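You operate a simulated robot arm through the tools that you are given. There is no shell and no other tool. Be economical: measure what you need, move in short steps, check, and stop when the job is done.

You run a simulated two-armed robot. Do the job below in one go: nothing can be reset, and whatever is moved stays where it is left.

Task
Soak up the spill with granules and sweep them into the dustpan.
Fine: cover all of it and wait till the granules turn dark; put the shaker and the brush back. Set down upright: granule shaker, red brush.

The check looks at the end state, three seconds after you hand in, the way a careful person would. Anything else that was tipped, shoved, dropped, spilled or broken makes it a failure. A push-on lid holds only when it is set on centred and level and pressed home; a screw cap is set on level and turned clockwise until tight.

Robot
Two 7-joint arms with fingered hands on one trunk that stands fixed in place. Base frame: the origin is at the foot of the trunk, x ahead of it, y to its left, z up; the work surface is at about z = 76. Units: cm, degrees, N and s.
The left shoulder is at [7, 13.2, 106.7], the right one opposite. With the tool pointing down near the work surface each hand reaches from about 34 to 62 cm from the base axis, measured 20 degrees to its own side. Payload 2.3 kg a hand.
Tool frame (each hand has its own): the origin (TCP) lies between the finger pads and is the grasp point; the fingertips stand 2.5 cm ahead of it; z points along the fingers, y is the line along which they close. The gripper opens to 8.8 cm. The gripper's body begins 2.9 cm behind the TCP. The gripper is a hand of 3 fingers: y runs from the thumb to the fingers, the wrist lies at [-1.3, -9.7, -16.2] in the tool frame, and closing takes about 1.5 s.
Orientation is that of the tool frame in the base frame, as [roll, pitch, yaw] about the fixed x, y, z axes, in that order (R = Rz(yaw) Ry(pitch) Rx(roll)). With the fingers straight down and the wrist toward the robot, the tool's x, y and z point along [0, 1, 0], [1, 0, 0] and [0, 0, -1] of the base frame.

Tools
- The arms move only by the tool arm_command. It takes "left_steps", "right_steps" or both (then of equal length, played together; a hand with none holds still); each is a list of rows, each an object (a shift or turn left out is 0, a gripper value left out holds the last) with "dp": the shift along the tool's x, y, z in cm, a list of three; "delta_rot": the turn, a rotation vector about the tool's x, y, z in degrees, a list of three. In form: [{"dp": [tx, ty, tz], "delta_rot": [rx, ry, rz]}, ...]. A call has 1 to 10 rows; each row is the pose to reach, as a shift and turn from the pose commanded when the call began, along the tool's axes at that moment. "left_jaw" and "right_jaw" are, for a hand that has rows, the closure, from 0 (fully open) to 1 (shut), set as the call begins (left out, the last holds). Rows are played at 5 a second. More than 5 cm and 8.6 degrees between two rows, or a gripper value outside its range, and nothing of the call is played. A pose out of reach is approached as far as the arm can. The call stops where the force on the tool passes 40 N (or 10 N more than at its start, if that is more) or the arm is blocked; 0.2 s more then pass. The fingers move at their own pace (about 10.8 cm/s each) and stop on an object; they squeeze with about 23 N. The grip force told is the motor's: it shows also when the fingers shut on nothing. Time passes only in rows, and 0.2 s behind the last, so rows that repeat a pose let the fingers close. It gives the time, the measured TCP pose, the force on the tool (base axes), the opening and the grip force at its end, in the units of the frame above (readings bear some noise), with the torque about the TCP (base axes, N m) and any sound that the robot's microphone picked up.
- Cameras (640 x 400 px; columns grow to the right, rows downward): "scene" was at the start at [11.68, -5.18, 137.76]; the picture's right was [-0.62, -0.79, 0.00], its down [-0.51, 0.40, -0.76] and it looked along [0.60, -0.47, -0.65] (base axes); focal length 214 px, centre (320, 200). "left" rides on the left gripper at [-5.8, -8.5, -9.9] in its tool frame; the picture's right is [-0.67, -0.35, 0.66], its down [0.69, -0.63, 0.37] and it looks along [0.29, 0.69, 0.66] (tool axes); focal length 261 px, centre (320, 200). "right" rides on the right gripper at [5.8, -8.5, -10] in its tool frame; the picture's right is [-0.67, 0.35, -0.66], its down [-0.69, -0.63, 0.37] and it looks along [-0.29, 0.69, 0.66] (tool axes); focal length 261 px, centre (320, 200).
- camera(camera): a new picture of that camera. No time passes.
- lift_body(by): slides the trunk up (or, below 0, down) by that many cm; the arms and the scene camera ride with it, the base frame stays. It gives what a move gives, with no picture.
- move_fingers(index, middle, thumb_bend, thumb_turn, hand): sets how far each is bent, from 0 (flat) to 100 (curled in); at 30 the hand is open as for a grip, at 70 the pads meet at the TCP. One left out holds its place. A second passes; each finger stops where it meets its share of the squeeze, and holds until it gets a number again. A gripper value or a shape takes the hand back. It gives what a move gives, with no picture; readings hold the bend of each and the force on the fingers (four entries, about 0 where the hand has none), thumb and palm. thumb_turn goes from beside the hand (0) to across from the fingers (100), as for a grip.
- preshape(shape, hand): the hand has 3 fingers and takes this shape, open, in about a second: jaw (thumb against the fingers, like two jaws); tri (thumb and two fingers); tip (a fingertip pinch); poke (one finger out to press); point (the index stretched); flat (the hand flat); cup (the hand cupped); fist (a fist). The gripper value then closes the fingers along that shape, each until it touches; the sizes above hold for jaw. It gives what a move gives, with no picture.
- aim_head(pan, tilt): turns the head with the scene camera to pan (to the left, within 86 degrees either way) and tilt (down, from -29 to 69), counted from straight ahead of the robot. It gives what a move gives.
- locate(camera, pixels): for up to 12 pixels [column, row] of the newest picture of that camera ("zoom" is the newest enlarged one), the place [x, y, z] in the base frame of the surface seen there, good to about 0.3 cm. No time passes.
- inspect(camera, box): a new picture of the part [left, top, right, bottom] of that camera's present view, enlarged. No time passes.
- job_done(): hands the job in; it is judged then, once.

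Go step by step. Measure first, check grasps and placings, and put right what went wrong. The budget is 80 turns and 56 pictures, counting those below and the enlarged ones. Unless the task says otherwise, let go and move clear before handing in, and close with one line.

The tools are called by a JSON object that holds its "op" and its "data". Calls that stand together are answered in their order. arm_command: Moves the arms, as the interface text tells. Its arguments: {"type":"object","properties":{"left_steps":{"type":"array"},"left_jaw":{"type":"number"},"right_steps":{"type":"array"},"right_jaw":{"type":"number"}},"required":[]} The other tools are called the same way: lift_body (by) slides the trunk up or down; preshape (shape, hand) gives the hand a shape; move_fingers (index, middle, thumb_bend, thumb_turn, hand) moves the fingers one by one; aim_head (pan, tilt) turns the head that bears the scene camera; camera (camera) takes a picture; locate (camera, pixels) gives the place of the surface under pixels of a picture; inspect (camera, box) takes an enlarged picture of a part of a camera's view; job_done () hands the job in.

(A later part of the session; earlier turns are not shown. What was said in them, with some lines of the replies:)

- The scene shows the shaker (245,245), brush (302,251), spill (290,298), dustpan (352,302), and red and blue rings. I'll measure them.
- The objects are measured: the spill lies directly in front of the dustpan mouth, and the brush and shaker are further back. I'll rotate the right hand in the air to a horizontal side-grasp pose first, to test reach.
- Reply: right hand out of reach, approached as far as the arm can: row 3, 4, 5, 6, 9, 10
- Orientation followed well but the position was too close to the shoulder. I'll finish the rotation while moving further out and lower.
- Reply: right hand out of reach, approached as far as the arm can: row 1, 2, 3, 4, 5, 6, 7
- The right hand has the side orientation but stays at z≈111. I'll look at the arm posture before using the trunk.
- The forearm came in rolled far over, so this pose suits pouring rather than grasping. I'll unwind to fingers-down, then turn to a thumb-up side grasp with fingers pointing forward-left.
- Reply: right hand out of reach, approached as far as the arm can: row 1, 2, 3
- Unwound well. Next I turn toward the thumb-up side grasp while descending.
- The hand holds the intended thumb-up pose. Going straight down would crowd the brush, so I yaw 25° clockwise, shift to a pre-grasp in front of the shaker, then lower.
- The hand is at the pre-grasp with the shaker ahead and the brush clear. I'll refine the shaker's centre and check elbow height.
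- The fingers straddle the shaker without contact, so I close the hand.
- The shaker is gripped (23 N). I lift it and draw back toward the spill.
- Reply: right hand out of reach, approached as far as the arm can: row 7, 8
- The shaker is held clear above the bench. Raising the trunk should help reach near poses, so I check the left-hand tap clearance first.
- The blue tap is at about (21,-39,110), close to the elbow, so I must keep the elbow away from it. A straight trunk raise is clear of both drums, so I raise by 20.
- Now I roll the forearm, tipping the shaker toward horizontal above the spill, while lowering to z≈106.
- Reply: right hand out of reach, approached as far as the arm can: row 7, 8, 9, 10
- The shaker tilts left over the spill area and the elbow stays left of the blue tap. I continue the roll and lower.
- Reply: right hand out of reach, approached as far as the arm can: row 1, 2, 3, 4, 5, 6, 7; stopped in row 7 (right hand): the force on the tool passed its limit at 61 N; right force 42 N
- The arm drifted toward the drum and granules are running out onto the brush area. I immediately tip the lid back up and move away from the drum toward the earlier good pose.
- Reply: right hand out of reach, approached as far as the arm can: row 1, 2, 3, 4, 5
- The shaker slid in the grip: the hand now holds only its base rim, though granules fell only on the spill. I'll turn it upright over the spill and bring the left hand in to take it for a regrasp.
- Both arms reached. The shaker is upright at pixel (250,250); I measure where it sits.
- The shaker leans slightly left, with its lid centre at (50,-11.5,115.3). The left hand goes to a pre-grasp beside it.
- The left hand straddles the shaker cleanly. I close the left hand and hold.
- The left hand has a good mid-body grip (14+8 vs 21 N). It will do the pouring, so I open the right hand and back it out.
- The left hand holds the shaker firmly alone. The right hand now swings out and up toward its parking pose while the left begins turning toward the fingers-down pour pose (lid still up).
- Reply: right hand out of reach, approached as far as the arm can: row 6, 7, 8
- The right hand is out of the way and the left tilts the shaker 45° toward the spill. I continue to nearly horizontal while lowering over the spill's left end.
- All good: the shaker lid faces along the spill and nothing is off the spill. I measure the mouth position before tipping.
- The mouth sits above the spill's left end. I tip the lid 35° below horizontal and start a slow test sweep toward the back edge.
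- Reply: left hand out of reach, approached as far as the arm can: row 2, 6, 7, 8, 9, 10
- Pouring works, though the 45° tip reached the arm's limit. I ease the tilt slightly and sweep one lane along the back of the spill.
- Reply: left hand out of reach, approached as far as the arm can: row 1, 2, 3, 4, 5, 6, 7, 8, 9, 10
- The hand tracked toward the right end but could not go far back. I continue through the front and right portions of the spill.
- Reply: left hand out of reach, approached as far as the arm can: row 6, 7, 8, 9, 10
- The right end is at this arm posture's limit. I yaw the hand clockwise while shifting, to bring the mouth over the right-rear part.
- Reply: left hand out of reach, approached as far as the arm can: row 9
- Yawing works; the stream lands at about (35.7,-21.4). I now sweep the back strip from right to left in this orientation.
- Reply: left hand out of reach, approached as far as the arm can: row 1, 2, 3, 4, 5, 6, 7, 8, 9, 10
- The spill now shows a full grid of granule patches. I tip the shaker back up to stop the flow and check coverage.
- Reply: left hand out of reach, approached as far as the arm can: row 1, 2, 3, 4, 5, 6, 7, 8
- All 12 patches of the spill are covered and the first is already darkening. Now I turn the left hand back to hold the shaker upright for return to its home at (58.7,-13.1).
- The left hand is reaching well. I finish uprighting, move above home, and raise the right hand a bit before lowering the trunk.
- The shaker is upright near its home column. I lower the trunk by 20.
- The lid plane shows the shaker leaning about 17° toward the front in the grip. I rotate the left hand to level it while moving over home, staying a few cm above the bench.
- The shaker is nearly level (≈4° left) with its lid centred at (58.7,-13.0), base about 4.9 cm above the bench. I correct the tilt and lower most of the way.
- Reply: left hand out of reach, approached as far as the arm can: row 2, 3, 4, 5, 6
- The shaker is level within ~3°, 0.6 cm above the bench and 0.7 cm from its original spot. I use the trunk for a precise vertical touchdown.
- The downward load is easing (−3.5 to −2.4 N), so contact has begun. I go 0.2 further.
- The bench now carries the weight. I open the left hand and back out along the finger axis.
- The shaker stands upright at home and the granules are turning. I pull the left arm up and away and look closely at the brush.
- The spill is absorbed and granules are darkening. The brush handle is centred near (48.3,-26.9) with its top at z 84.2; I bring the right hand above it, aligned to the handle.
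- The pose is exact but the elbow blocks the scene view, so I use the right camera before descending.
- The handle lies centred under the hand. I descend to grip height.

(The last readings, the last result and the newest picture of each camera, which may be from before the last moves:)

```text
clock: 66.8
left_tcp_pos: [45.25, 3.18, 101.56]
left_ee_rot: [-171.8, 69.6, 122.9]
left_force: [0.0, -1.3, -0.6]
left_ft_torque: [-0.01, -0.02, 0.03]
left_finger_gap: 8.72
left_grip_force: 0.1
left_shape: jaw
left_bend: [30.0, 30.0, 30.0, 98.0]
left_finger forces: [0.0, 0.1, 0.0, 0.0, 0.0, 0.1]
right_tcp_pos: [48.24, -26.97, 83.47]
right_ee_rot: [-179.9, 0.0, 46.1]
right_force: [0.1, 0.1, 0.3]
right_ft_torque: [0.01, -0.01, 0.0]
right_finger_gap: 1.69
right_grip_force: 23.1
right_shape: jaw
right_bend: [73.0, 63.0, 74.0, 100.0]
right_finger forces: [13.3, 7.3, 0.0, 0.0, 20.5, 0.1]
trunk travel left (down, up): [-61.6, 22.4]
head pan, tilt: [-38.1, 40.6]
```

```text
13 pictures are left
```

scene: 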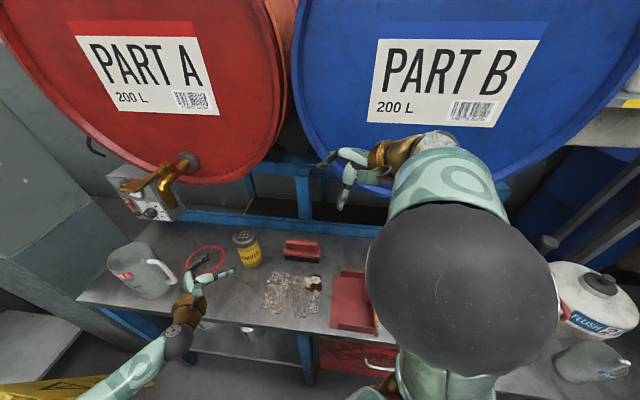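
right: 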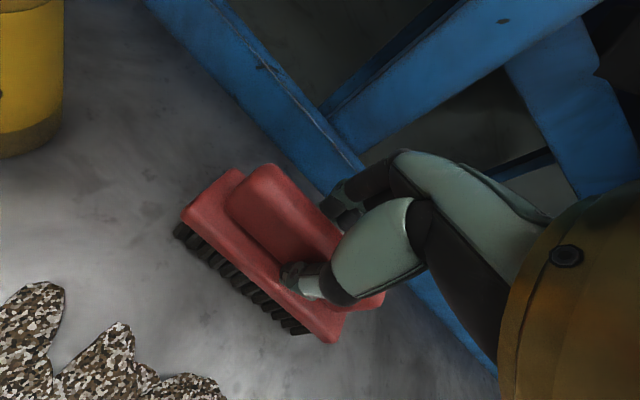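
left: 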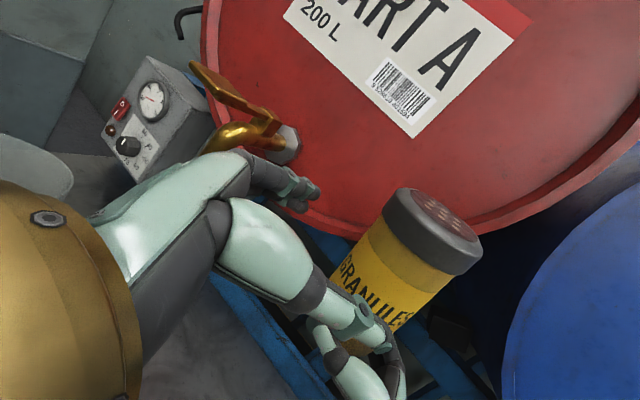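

The brush is gripped. I raise the trunk by 18, which also lifts the brush straight up and gives room near the pan end.

{"op": "lift_body", "data": {"by": 18}}

{"op": "arm_command", "data": {"right_steps": [{"dp": [1.2, -1.6, 0.6], "delta_rot": [0, 0, -8.4]}, {"dp": [2.4, -3.2, 1.3], "delta_rot": [0, 0, -16.8]}, {"dp": [3.6, -4.8, 2], "delta_rot": [0, 0, -25.2]}, {"dp": [4.8, -6.4, 3], "delta_rot": [0, 0, -33.6]}, {"dp": [6, -8, 4], "delta_rot": [0, 0, -42]}, {"dp": [7.5, -9.6, 5], "delta_rot": [0, 0, -50.4]}, {"dp": [9, -11.2, 6], "delta_rot": [0, 0, -58.8]}, {"dp": [10.5, -12.6, 7], "delta_rot": [0, 0, -67.2]}, {"dp": [12, -13.4, 8], "delta_rot": [0, 0, -75.6]}, {"dp": [13.7, -13.6, 8.5], "delta_rot": [0, 0, -84]}]}}

{"op": "camera", "data": {"camera": "scene"}}

```text
clock: 68.8
left_tcp_pos: [45.17, 3.2, 119.62]
left_ee_rot: [-171.9, 69.7, 122.9]
left_force: [-0.4, 0.0, 0.9]
left_ft_torque: [-0.01, 0.01, -0.03]
left_finger_gap: 8.74
left_grip_force: 0.0
left_shape: jaw
left_bend: [30.0, 30.0, 30.0, 98.0]
left_finger forces: [0.1, 0.1, 0.0, 0.0, 0.1, 0.0]
right_tcp_pos: [48.37, -27.05, 101.48]
right_ee_rot: [-180.0, 0.1, 46.2]
right_force: [-0.6, -0.5, -0.9]
right_ft_torque: [-0.01, -0.02, 0.03]
right_finger_gap: 1.68
right_grip_force: 23.0
right_shape: jaw
right_bend: [73.0, 63.0, 74.0, 100.0]
right_finger forces: [13.2, 7.2, 0.0, 0.1, 20.5, 0.0]
trunk travel left (down, up): [-79.6, 4.4]
head pan, tilt: [-38.1, 40.6]
```

```text
clock: 71.0
left_tcp_pos: [45.25, 3.15, 119.63]
left_ee_rot: [-171.8, 69.5, 122.9]
left_force: [-0.4, 0.9, -0.4]
left_ft_torque: [0.02, -0.01, -0.01]
left_finger_gap: 8.76
left_grip_force: 0.1
left_shape: jaw
left_bend: [30.0, 30.0, 30.0, 98.0]
left_finger forces: [0.0, 0.1, 0.1, 0.0, 0.0, 0.0]
right_tcp_pos: [48.08, -7.73, 92.87]
right_ee_rot: [180.0, 0.0, 130.2]
right_force: [-0.3, 0.4, -0.9]
right_ft_torque: [0.04, -0.01, 0.03]
right_finger_gap: 1.74
right_grip_force: 22.9
right_shape: jaw
right_bend: [73.0, 63.0, 74.0, 100.0]
right_finger forces: [13.2, 7.3, 0.0, 0.0, 20.6, 0.0]
trunk travel left (down, up): [-79.6, 4.4]
head pan, tilt: [-38.1, 40.6]
```

```text
12 pictures are left
```

scene: 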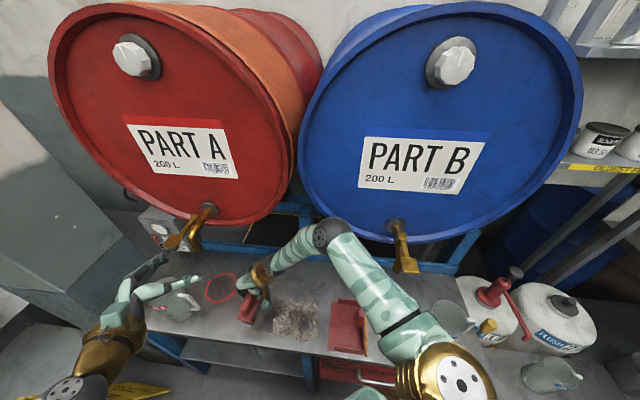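

The brush is over the start of the sweep. I inspect granule extents and the shaker.

{"op": "inspect", "data": {"camera": "scene", "box": [220, 240, 412, 360]}}

{"op": "locate", "data": {"camera": "zoom", "pixels": [[182, 210], [180, 285], [185, 320], [325, 215], [330, 325], [300, 335], [240, 330], [100, 265], [160, 215], [90, 215], [375, 215], [360, 365]]}}

```text
3.33 times, centred on (316, 300) of scene
```

zoom: 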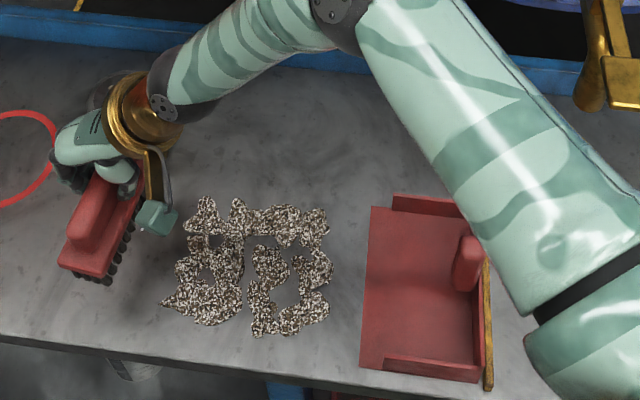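

```text
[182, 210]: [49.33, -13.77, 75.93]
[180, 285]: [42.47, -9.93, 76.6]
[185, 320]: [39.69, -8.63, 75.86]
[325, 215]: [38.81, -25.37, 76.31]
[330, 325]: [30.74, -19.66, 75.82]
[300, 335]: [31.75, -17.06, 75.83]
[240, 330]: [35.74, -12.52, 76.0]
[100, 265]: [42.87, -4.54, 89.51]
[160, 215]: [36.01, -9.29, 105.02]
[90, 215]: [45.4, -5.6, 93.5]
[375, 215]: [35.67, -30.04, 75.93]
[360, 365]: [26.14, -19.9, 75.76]
```

All granules are uniformly dark, spanning u −20.6…−3.5 and v −6.5…5.5. I lower the brush to bench height, square to the pan, and start sweeping.

{"op": "arm_command", "data": {"right_steps": [{"dp": [0, 0, 4.5], "delta_rot": [0, 0, -5.8]}, {"dp": [0, 0, 8], "delta_rot": [0, 0, -5.8]}, {"dp": [0, 0, 9.4], "delta_rot": [0, 0, -5.8]}, {"dp": [-0.49, -1.75, 9.4], "delta_rot": [0, 0, -5.8]}, {"dp": [-1.09, -3.69, 9.4], "delta_rot": [0, 0, -5.8]}, {"dp": [-1.3, -5.67, 9.4], "delta_rot": [0, 0, -5.8]}, {"dp": [-1.51, -7.66, 9.4], "delta_rot": [0, 0, -5.8]}, {"dp": [-1.72, -9.64, 9.4], "delta_rot": [0, 0, -5.8]}, {"dp": [-1.93, -11.6, 9.4], "delta_rot": [0, 0, -5.8]}, {"dp": [-2.14, -13.6, 9.4], "delta_rot": [0, 0, -5.8]}]}}

{"op": "inspect", "data": {"camera": "scene", "box": [220, 230, 428, 360]}}

```text
clock: 73.2
left_tcp_pos: [45.21, 3.16, 119.69]
left_ee_rot: [-172.0, 69.6, 122.7]
left_force: [-0.7, 0.6, 0.4]
left_ft_torque: [-0.01, -0.01, -0.02]
left_finger_gap: 8.78
left_grip_force: 0.0
left_shape: jaw
left_bend: [30.0, 30.0, 30.0, 98.0]
left_finger forces: [0.0, 0.0, 0.0, 0.0, 0.1, 0.1]
right_tcp_pos: [38.88, -18.13, 83.54]
right_ee_rot: [-180.0, -0.1, 136.0]
right_force: [0.0, -0.2, -1.3]
right_ft_torque: [0.03, -0.02, -0.03]
right_finger_gap: 1.69
right_grip_force: 22.8
right_shape: jaw
right_bend: [73.0, 63.0, 74.0, 100.0]
right_finger forces: [13.2, 7.3, 0.0, 0.0, 20.4, 0.0]
trunk travel left (down, up): [-79.6, 4.4]
head pan, tilt: [-38.1, 40.6]
```

```text
3.08 times, centred on (324, 295) of scene
```

zoom: 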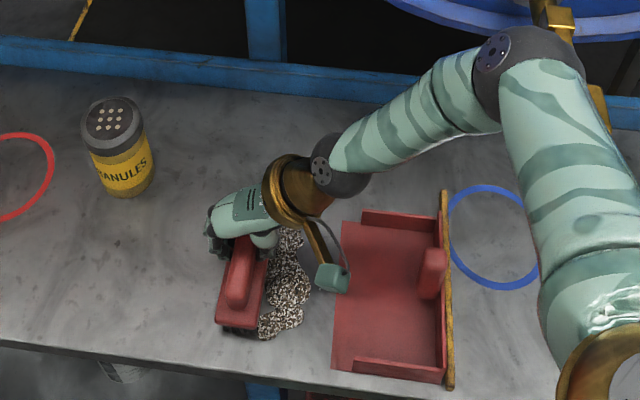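

The granules move ahead of the brush and the bench behind is clean. The elbow looks close to the blue tap in view, so I measure before continuing.

{"op": "locate", "data": {"camera": "zoom", "pixels": [[530, 50], [575, 70], [493, 55], [555, 20], [597, 100], [600, 125], [605, 60], [585, 180], [480, 110], [290, 325], [330, 165]]}}

```text
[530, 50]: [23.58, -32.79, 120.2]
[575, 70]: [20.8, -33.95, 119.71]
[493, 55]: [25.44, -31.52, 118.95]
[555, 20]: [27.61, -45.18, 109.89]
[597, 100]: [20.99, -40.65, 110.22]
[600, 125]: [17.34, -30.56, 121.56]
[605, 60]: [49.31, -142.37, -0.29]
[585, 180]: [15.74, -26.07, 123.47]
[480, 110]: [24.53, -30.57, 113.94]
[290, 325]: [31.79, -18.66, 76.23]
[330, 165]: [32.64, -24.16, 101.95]
```

Elbow clearance to the tap is about 4–5 cm. I proceed in small steps, yawing the hand slightly so the wrist stays away from the tap.

{"op": "arm_command", "data": {"right_steps": [{"dp": [0.1, -1.5, 0], "delta_rot": [0, 0, 4]}, {"dp": [0.2, -3, 0], "delta_rot": [0, 0, 8]}, {"dp": [0.3, -4.5, 0], "delta_rot": [0, 0, 12]}, {"dp": [0.4, -6, 0], "delta_rot": [0, 0, 14]}]}}

{"op": "inspect", "data": {"camera": "scene", "box": [260, 230, 468, 360]}}

{"op": "locate", "data": {"camera": "zoom", "pixels": [[440, 70], [480, 80], [500, 110], [400, 60], [450, 20], [490, 60], [490, 100], [460, 100], [520, 80], [200, 300], [420, 110]]}}

```text
clock: 74.2
left_tcp_pos: [45.29, 3.08, 119.65]
left_ee_rot: [-172.4, 69.6, 122.4]
left_force: [0.5, 0.3, 0.5]
left_ft_torque: [-0.01, -0.03, 0.02]
left_finger_gap: 8.77
left_grip_force: 0.0
left_shape: jaw
left_bend: [30.0, 30.0, 30.0, 98.0]
left_finger forces: [0.0, 0.0, 0.0, 0.0, 0.1, 0.1]
right_tcp_pos: [34.39, -22.19, 83.39]
right_ee_rot: [179.8, -0.1, 122.0]
right_force: [-0.5, -0.9, -1.1]
right_ft_torque: [0.0, 0.01, -0.04]
right_finger_gap: 1.69
right_grip_force: 23.1
right_shape: jaw
right_bend: [73.0, 63.0, 74.0, 100.0]
right_finger forces: [13.2, 7.3, 0.1, 0.0, 20.4, 0.0]
trunk travel left (down, up): [-79.6, 4.4]
head pan, tilt: [-38.1, 40.6]
```

```text
3.08 times, centred on (364, 295) of scene
```

zoom: 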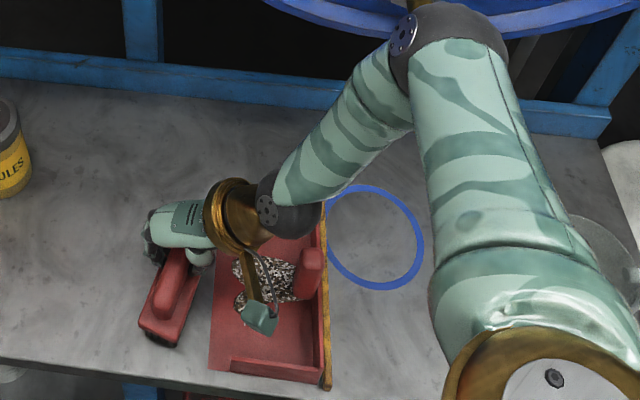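

```text
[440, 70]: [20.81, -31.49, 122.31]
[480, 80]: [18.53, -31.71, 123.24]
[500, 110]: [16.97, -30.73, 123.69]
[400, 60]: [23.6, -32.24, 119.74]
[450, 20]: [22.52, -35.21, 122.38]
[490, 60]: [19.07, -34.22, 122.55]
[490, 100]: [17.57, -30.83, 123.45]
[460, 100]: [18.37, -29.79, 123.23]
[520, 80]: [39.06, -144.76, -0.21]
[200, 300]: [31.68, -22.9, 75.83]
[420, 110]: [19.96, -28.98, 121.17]
```

The granules already appear inside the pan. I lift the brush and draw back to see whether any remain outside.

{"op": "arm_command", "data": {"right_steps": [{"dp": [0, 0, -3]}, {"dp": [0.3, 1, -6]}, {"dp": [1.2, 4.5, -9]}, {"dp": [2.2, 8.5, -10]}, {"dp": [3.2, 12.5, -10]}, {"dp": [4.2, 16.5, -10]}, {"dp": [4.2, 16.5, -10]}]}}

{"op": "inspect", "data": {"camera": "scene", "box": [240, 240, 432, 360]}}

```text
clock: 75.8
left_tcp_pos: [45.23, 3.14, 119.54]
left_ee_rot: [-171.8, 69.6, 123.1]
left_force: [-0.3, 0.6, 0.2]
left_ft_torque: [0.01, -0.01, 0.05]
left_finger_gap: 8.77
left_grip_force: 0.0
left_shape: jaw
left_bend: [30.0, 30.0, 30.0, 98.0]
left_finger forces: [0.1, 0.0, 0.1, 0.0, 0.1, 0.0]
right_tcp_pos: [46.14, -9.74, 93.48]
right_ee_rot: [-180.0, -0.1, 122.1]
right_force: [0.1, 0.1, -1.4]
right_ft_torque: [0.01, 0.01, 0.0]
right_finger_gap: 1.68
right_grip_force: 22.6
right_shape: jaw
right_bend: [73.0, 63.0, 75.0, 100.0]
right_finger forces: [13.1, 7.1, 0.1, 0.0, 20.5, 0.1]
trunk travel left (down, up): [-79.6, 4.4]
head pan, tilt: [-38.1, 40.6]
```

```text
3.33 times, centred on (336, 300) of scene
```

zoom: 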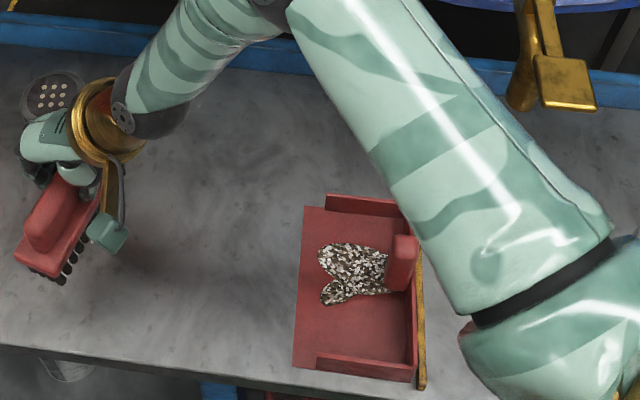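

All granules lie in the pan and the bench is clean. I carry the brush back over its home, yawing back to its original alignment.

{"op": "arm_command", "data": {"right_steps": [{"dp": [0, 0, -2.5], "delta_rot": [0, 0, 4]}, {"dp": [-1, -0.5, -5], "delta_rot": [0, 0, 12]}, {"dp": [-3, -1.3, -7], "delta_rot": [0, 0, 20]}, {"dp": [-5, -2.2, -8], "delta_rot": [0, 0, 28]}, {"dp": [-7, -3.1, -8], "delta_rot": [0, 0, 36]}, {"dp": [-9, -4, -8], "delta_rot": [0, 0, 44]}, {"dp": [-11, -5, -8], "delta_rot": [0, 0, 52]}, {"dp": [-13, -6, -8], "delta_rot": [0, 0, 60]}, {"dp": [-14.8, -6.8, -8], "delta_rot": [0, 0, 68]}, {"dp": [-15.8, -7.3, -8], "delta_rot": [0, 0, 76]}]}}

{"op": "lift_body", "data": {"by": -14}}

```text
clock: 78.0
left_tcp_pos: [45.23, 3.2, 119.68]
left_ee_rot: [-172.2, 69.6, 122.7]
left_force: [-0.8, -0.4, 0.4]
left_ft_torque: [0.01, -0.03, 0.01]
left_finger_gap: 8.76
left_grip_force: 0.0
left_shape: jaw
left_bend: [30.0, 30.0, 30.0, 98.0]
left_finger forces: [0.0, 0.0, 0.1, 0.1, 0.0, 0.1]
right_tcp_pos: [48.45, -27.09, 101.57]
right_ee_rot: [180.0, -0.1, 45.9]
right_force: [0.1, 0.0, -1.9]
right_ft_torque: [-0.01, 0.0, 0.0]
right_finger_gap: 1.68
right_grip_force: 23.4
right_shape: jaw
right_bend: [73.0, 63.0, 75.0, 100.0]
right_finger forces: [13.2, 7.3, 0.1, 0.0, 20.3, 0.0]
trunk travel left (down, up): [-79.6, 4.4]
head pan, tilt: [-38.1, 40.6]
```

```text
clock: 79.7
left_tcp_pos: [45.31, 3.16, 105.61]
left_ee_rot: [-171.8, 69.6, 123.0]
left_force: [-0.3, 0.0, 0.3]
left_ft_torque: [-0.01, 0.01, -0.03]
left_finger_gap: 8.77
left_grip_force: 0.1
left_shape: jaw
left_bend: [30.0, 30.0, 30.0, 98.0]
left_finger forces: [0.0, 0.1, 0.0, 0.0, 0.0, 0.0]
right_tcp_pos: [48.47, -27.12, 87.45]
right_ee_rot: [-179.9, -0.1, 46.0]
right_force: [-0.1, -0.9, -0.9]
right_ft_torque: [0.01, 0.0, 0.02]
right_finger_gap: 1.66
right_grip_force: 23.4
right_shape: jaw
right_bend: [73.0, 63.0, 75.0, 100.0]
right_finger forces: [13.2, 7.3, 0.1, 0.0, 20.4, 0.0]
trunk travel left (down, up): [-65.6, 18.4]
head pan, tilt: [-38.1, 40.6]
```

Directly above home at z 87.45; I lower the brush 4 cm to its original resting height.

{"op": "arm_command", "data": {"right_steps": [{"dp": [-0.1, -0.2, 2]}, {"dp": [-0.1, -0.2, 3.2]}, {"dp": [-0.1, -0.2, 3.8]}, {"dp": [-0.1, -0.2, 4.05]}, {"dp": [-0.1, -0.2, 4.05]}]}}

{"op": "camera", "data": {"camera": "right"}}

```text
clock: 80.9
left_tcp_pos: [45.25, 3.24, 105.6]
left_ee_rot: [-172.1, 69.6, 122.8]
left_force: [-0.5, -0.6, 0.0]
left_ft_torque: [0.02, 0.0, -0.01]
left_finger_gap: 8.75
left_grip_force: 0.1
left_shape: jaw
left_bend: [30.0, 30.0, 30.0, 98.0]
left_finger forces: [0.1, 0.0, 0.0, 0.1, 0.1, 0.0]
right_tcp_pos: [48.18, -27.18, 83.57]
right_ee_rot: [180.0, 0.0, 46.0]
right_force: [-0.2, 0.4, 0.4]
right_ft_torque: [-0.02, 0.01, 0.0]
right_finger_gap: 1.68
right_grip_force: 23.0
right_shape: jaw
right_bend: [73.0, 63.0, 75.0, 100.0]
right_finger forces: [13.3, 7.2, 0.0, 0.0, 20.8, 0.0]
trunk travel left (down, up): [-65.6, 18.4]
head pan, tilt: [-38.1, 40.6]
```

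```text
7 pictures are left
```

right: 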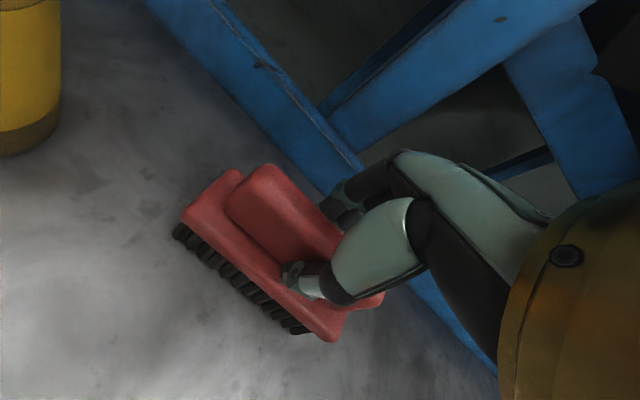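

The brush rests on the bench in its original pose (load gone, −1.9 to about 0 N). I open the right hand and rise straight up.

{"op": "arm_command", "data": {"right_steps": [{"dp": [0, 0, 0]}, {"dp": [0, 0, 0]}, {"dp": [0, 0, 0]}, {"dp": [0, 0, 0]}, {"dp": [0, 0, 0]}, {"dp": [0, 0, -2]}, {"dp": [0, 0, -5]}, {"dp": [0, 0, -9]}, {"dp": [0, -3, -13]}, {"dp": [0, -6, -16]}], "right_jaw": 0}}

{"op": "camera", "data": {"camera": "right"}}

{"op": "camera", "data": {"camera": "scene"}}

```text
clock: 83.1
left_tcp_pos: [44.96, 3.17, 105.72]
left_ee_rot: [-172.3, 69.6, 122.5]
left_force: [0.2, 0.3, 0.1]
left_ft_torque: [0.03, -0.01, -0.03]
left_finger_gap: 8.76
left_grip_force: 0.1
left_shape: jaw
left_bend: [30.0, 30.0, 30.0, 98.0]
left_finger forces: [0.0, 0.0, 0.0, 0.0, 0.1, 0.0]
right_tcp_pos: [43.58, -23.33, 99.32]
right_ee_rot: [-179.2, -1.0, 44.7]
right_force: [-0.9, -0.7, 0.7]
right_ft_torque: [0.01, 0.0, 0.01]
right_finger_gap: 8.76
right_grip_force: 0.2
right_shape: jaw
right_bend: [30.0, 30.0, 30.0, 98.0]
right_finger forces: [0.0, 0.1, 0.0, 0.0, 0.1, 0.1]
trunk travel left (down, up): [-65.6, 18.4]
head pan, tilt: [-38.1, 40.6]
```

```text
6 pictures are left
```

right: 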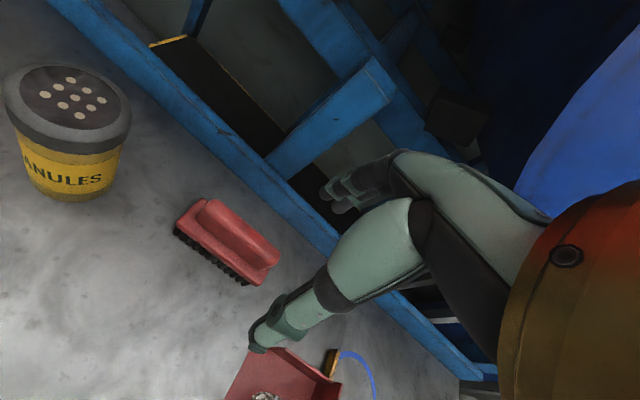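

```text
5 pictures are left
```

scene: 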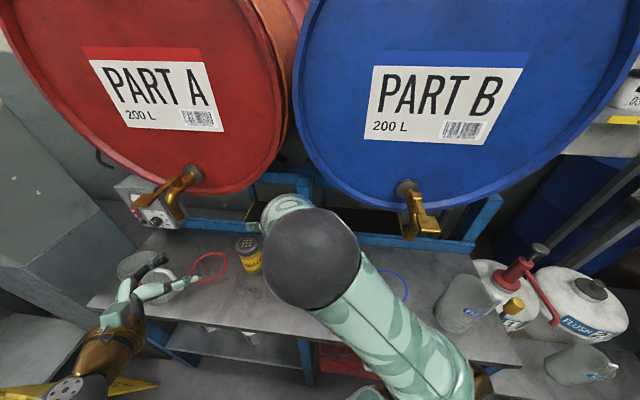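

The brush and shaker stand upright in their places, the bench is clean, the granules are in the pan and both hands are clear, so I hand the job in.

{"op": "job_done", "data": {}}

```text
The job is handed in.
```

The spill is soaked up and the darkened granules are swept into the dustpan. The shaker and brush are back upright within about 1 cm of where they stood. While pouring, the right hand bumped the blue drum at about 60 N; nothing spilled or shifted that I could see.
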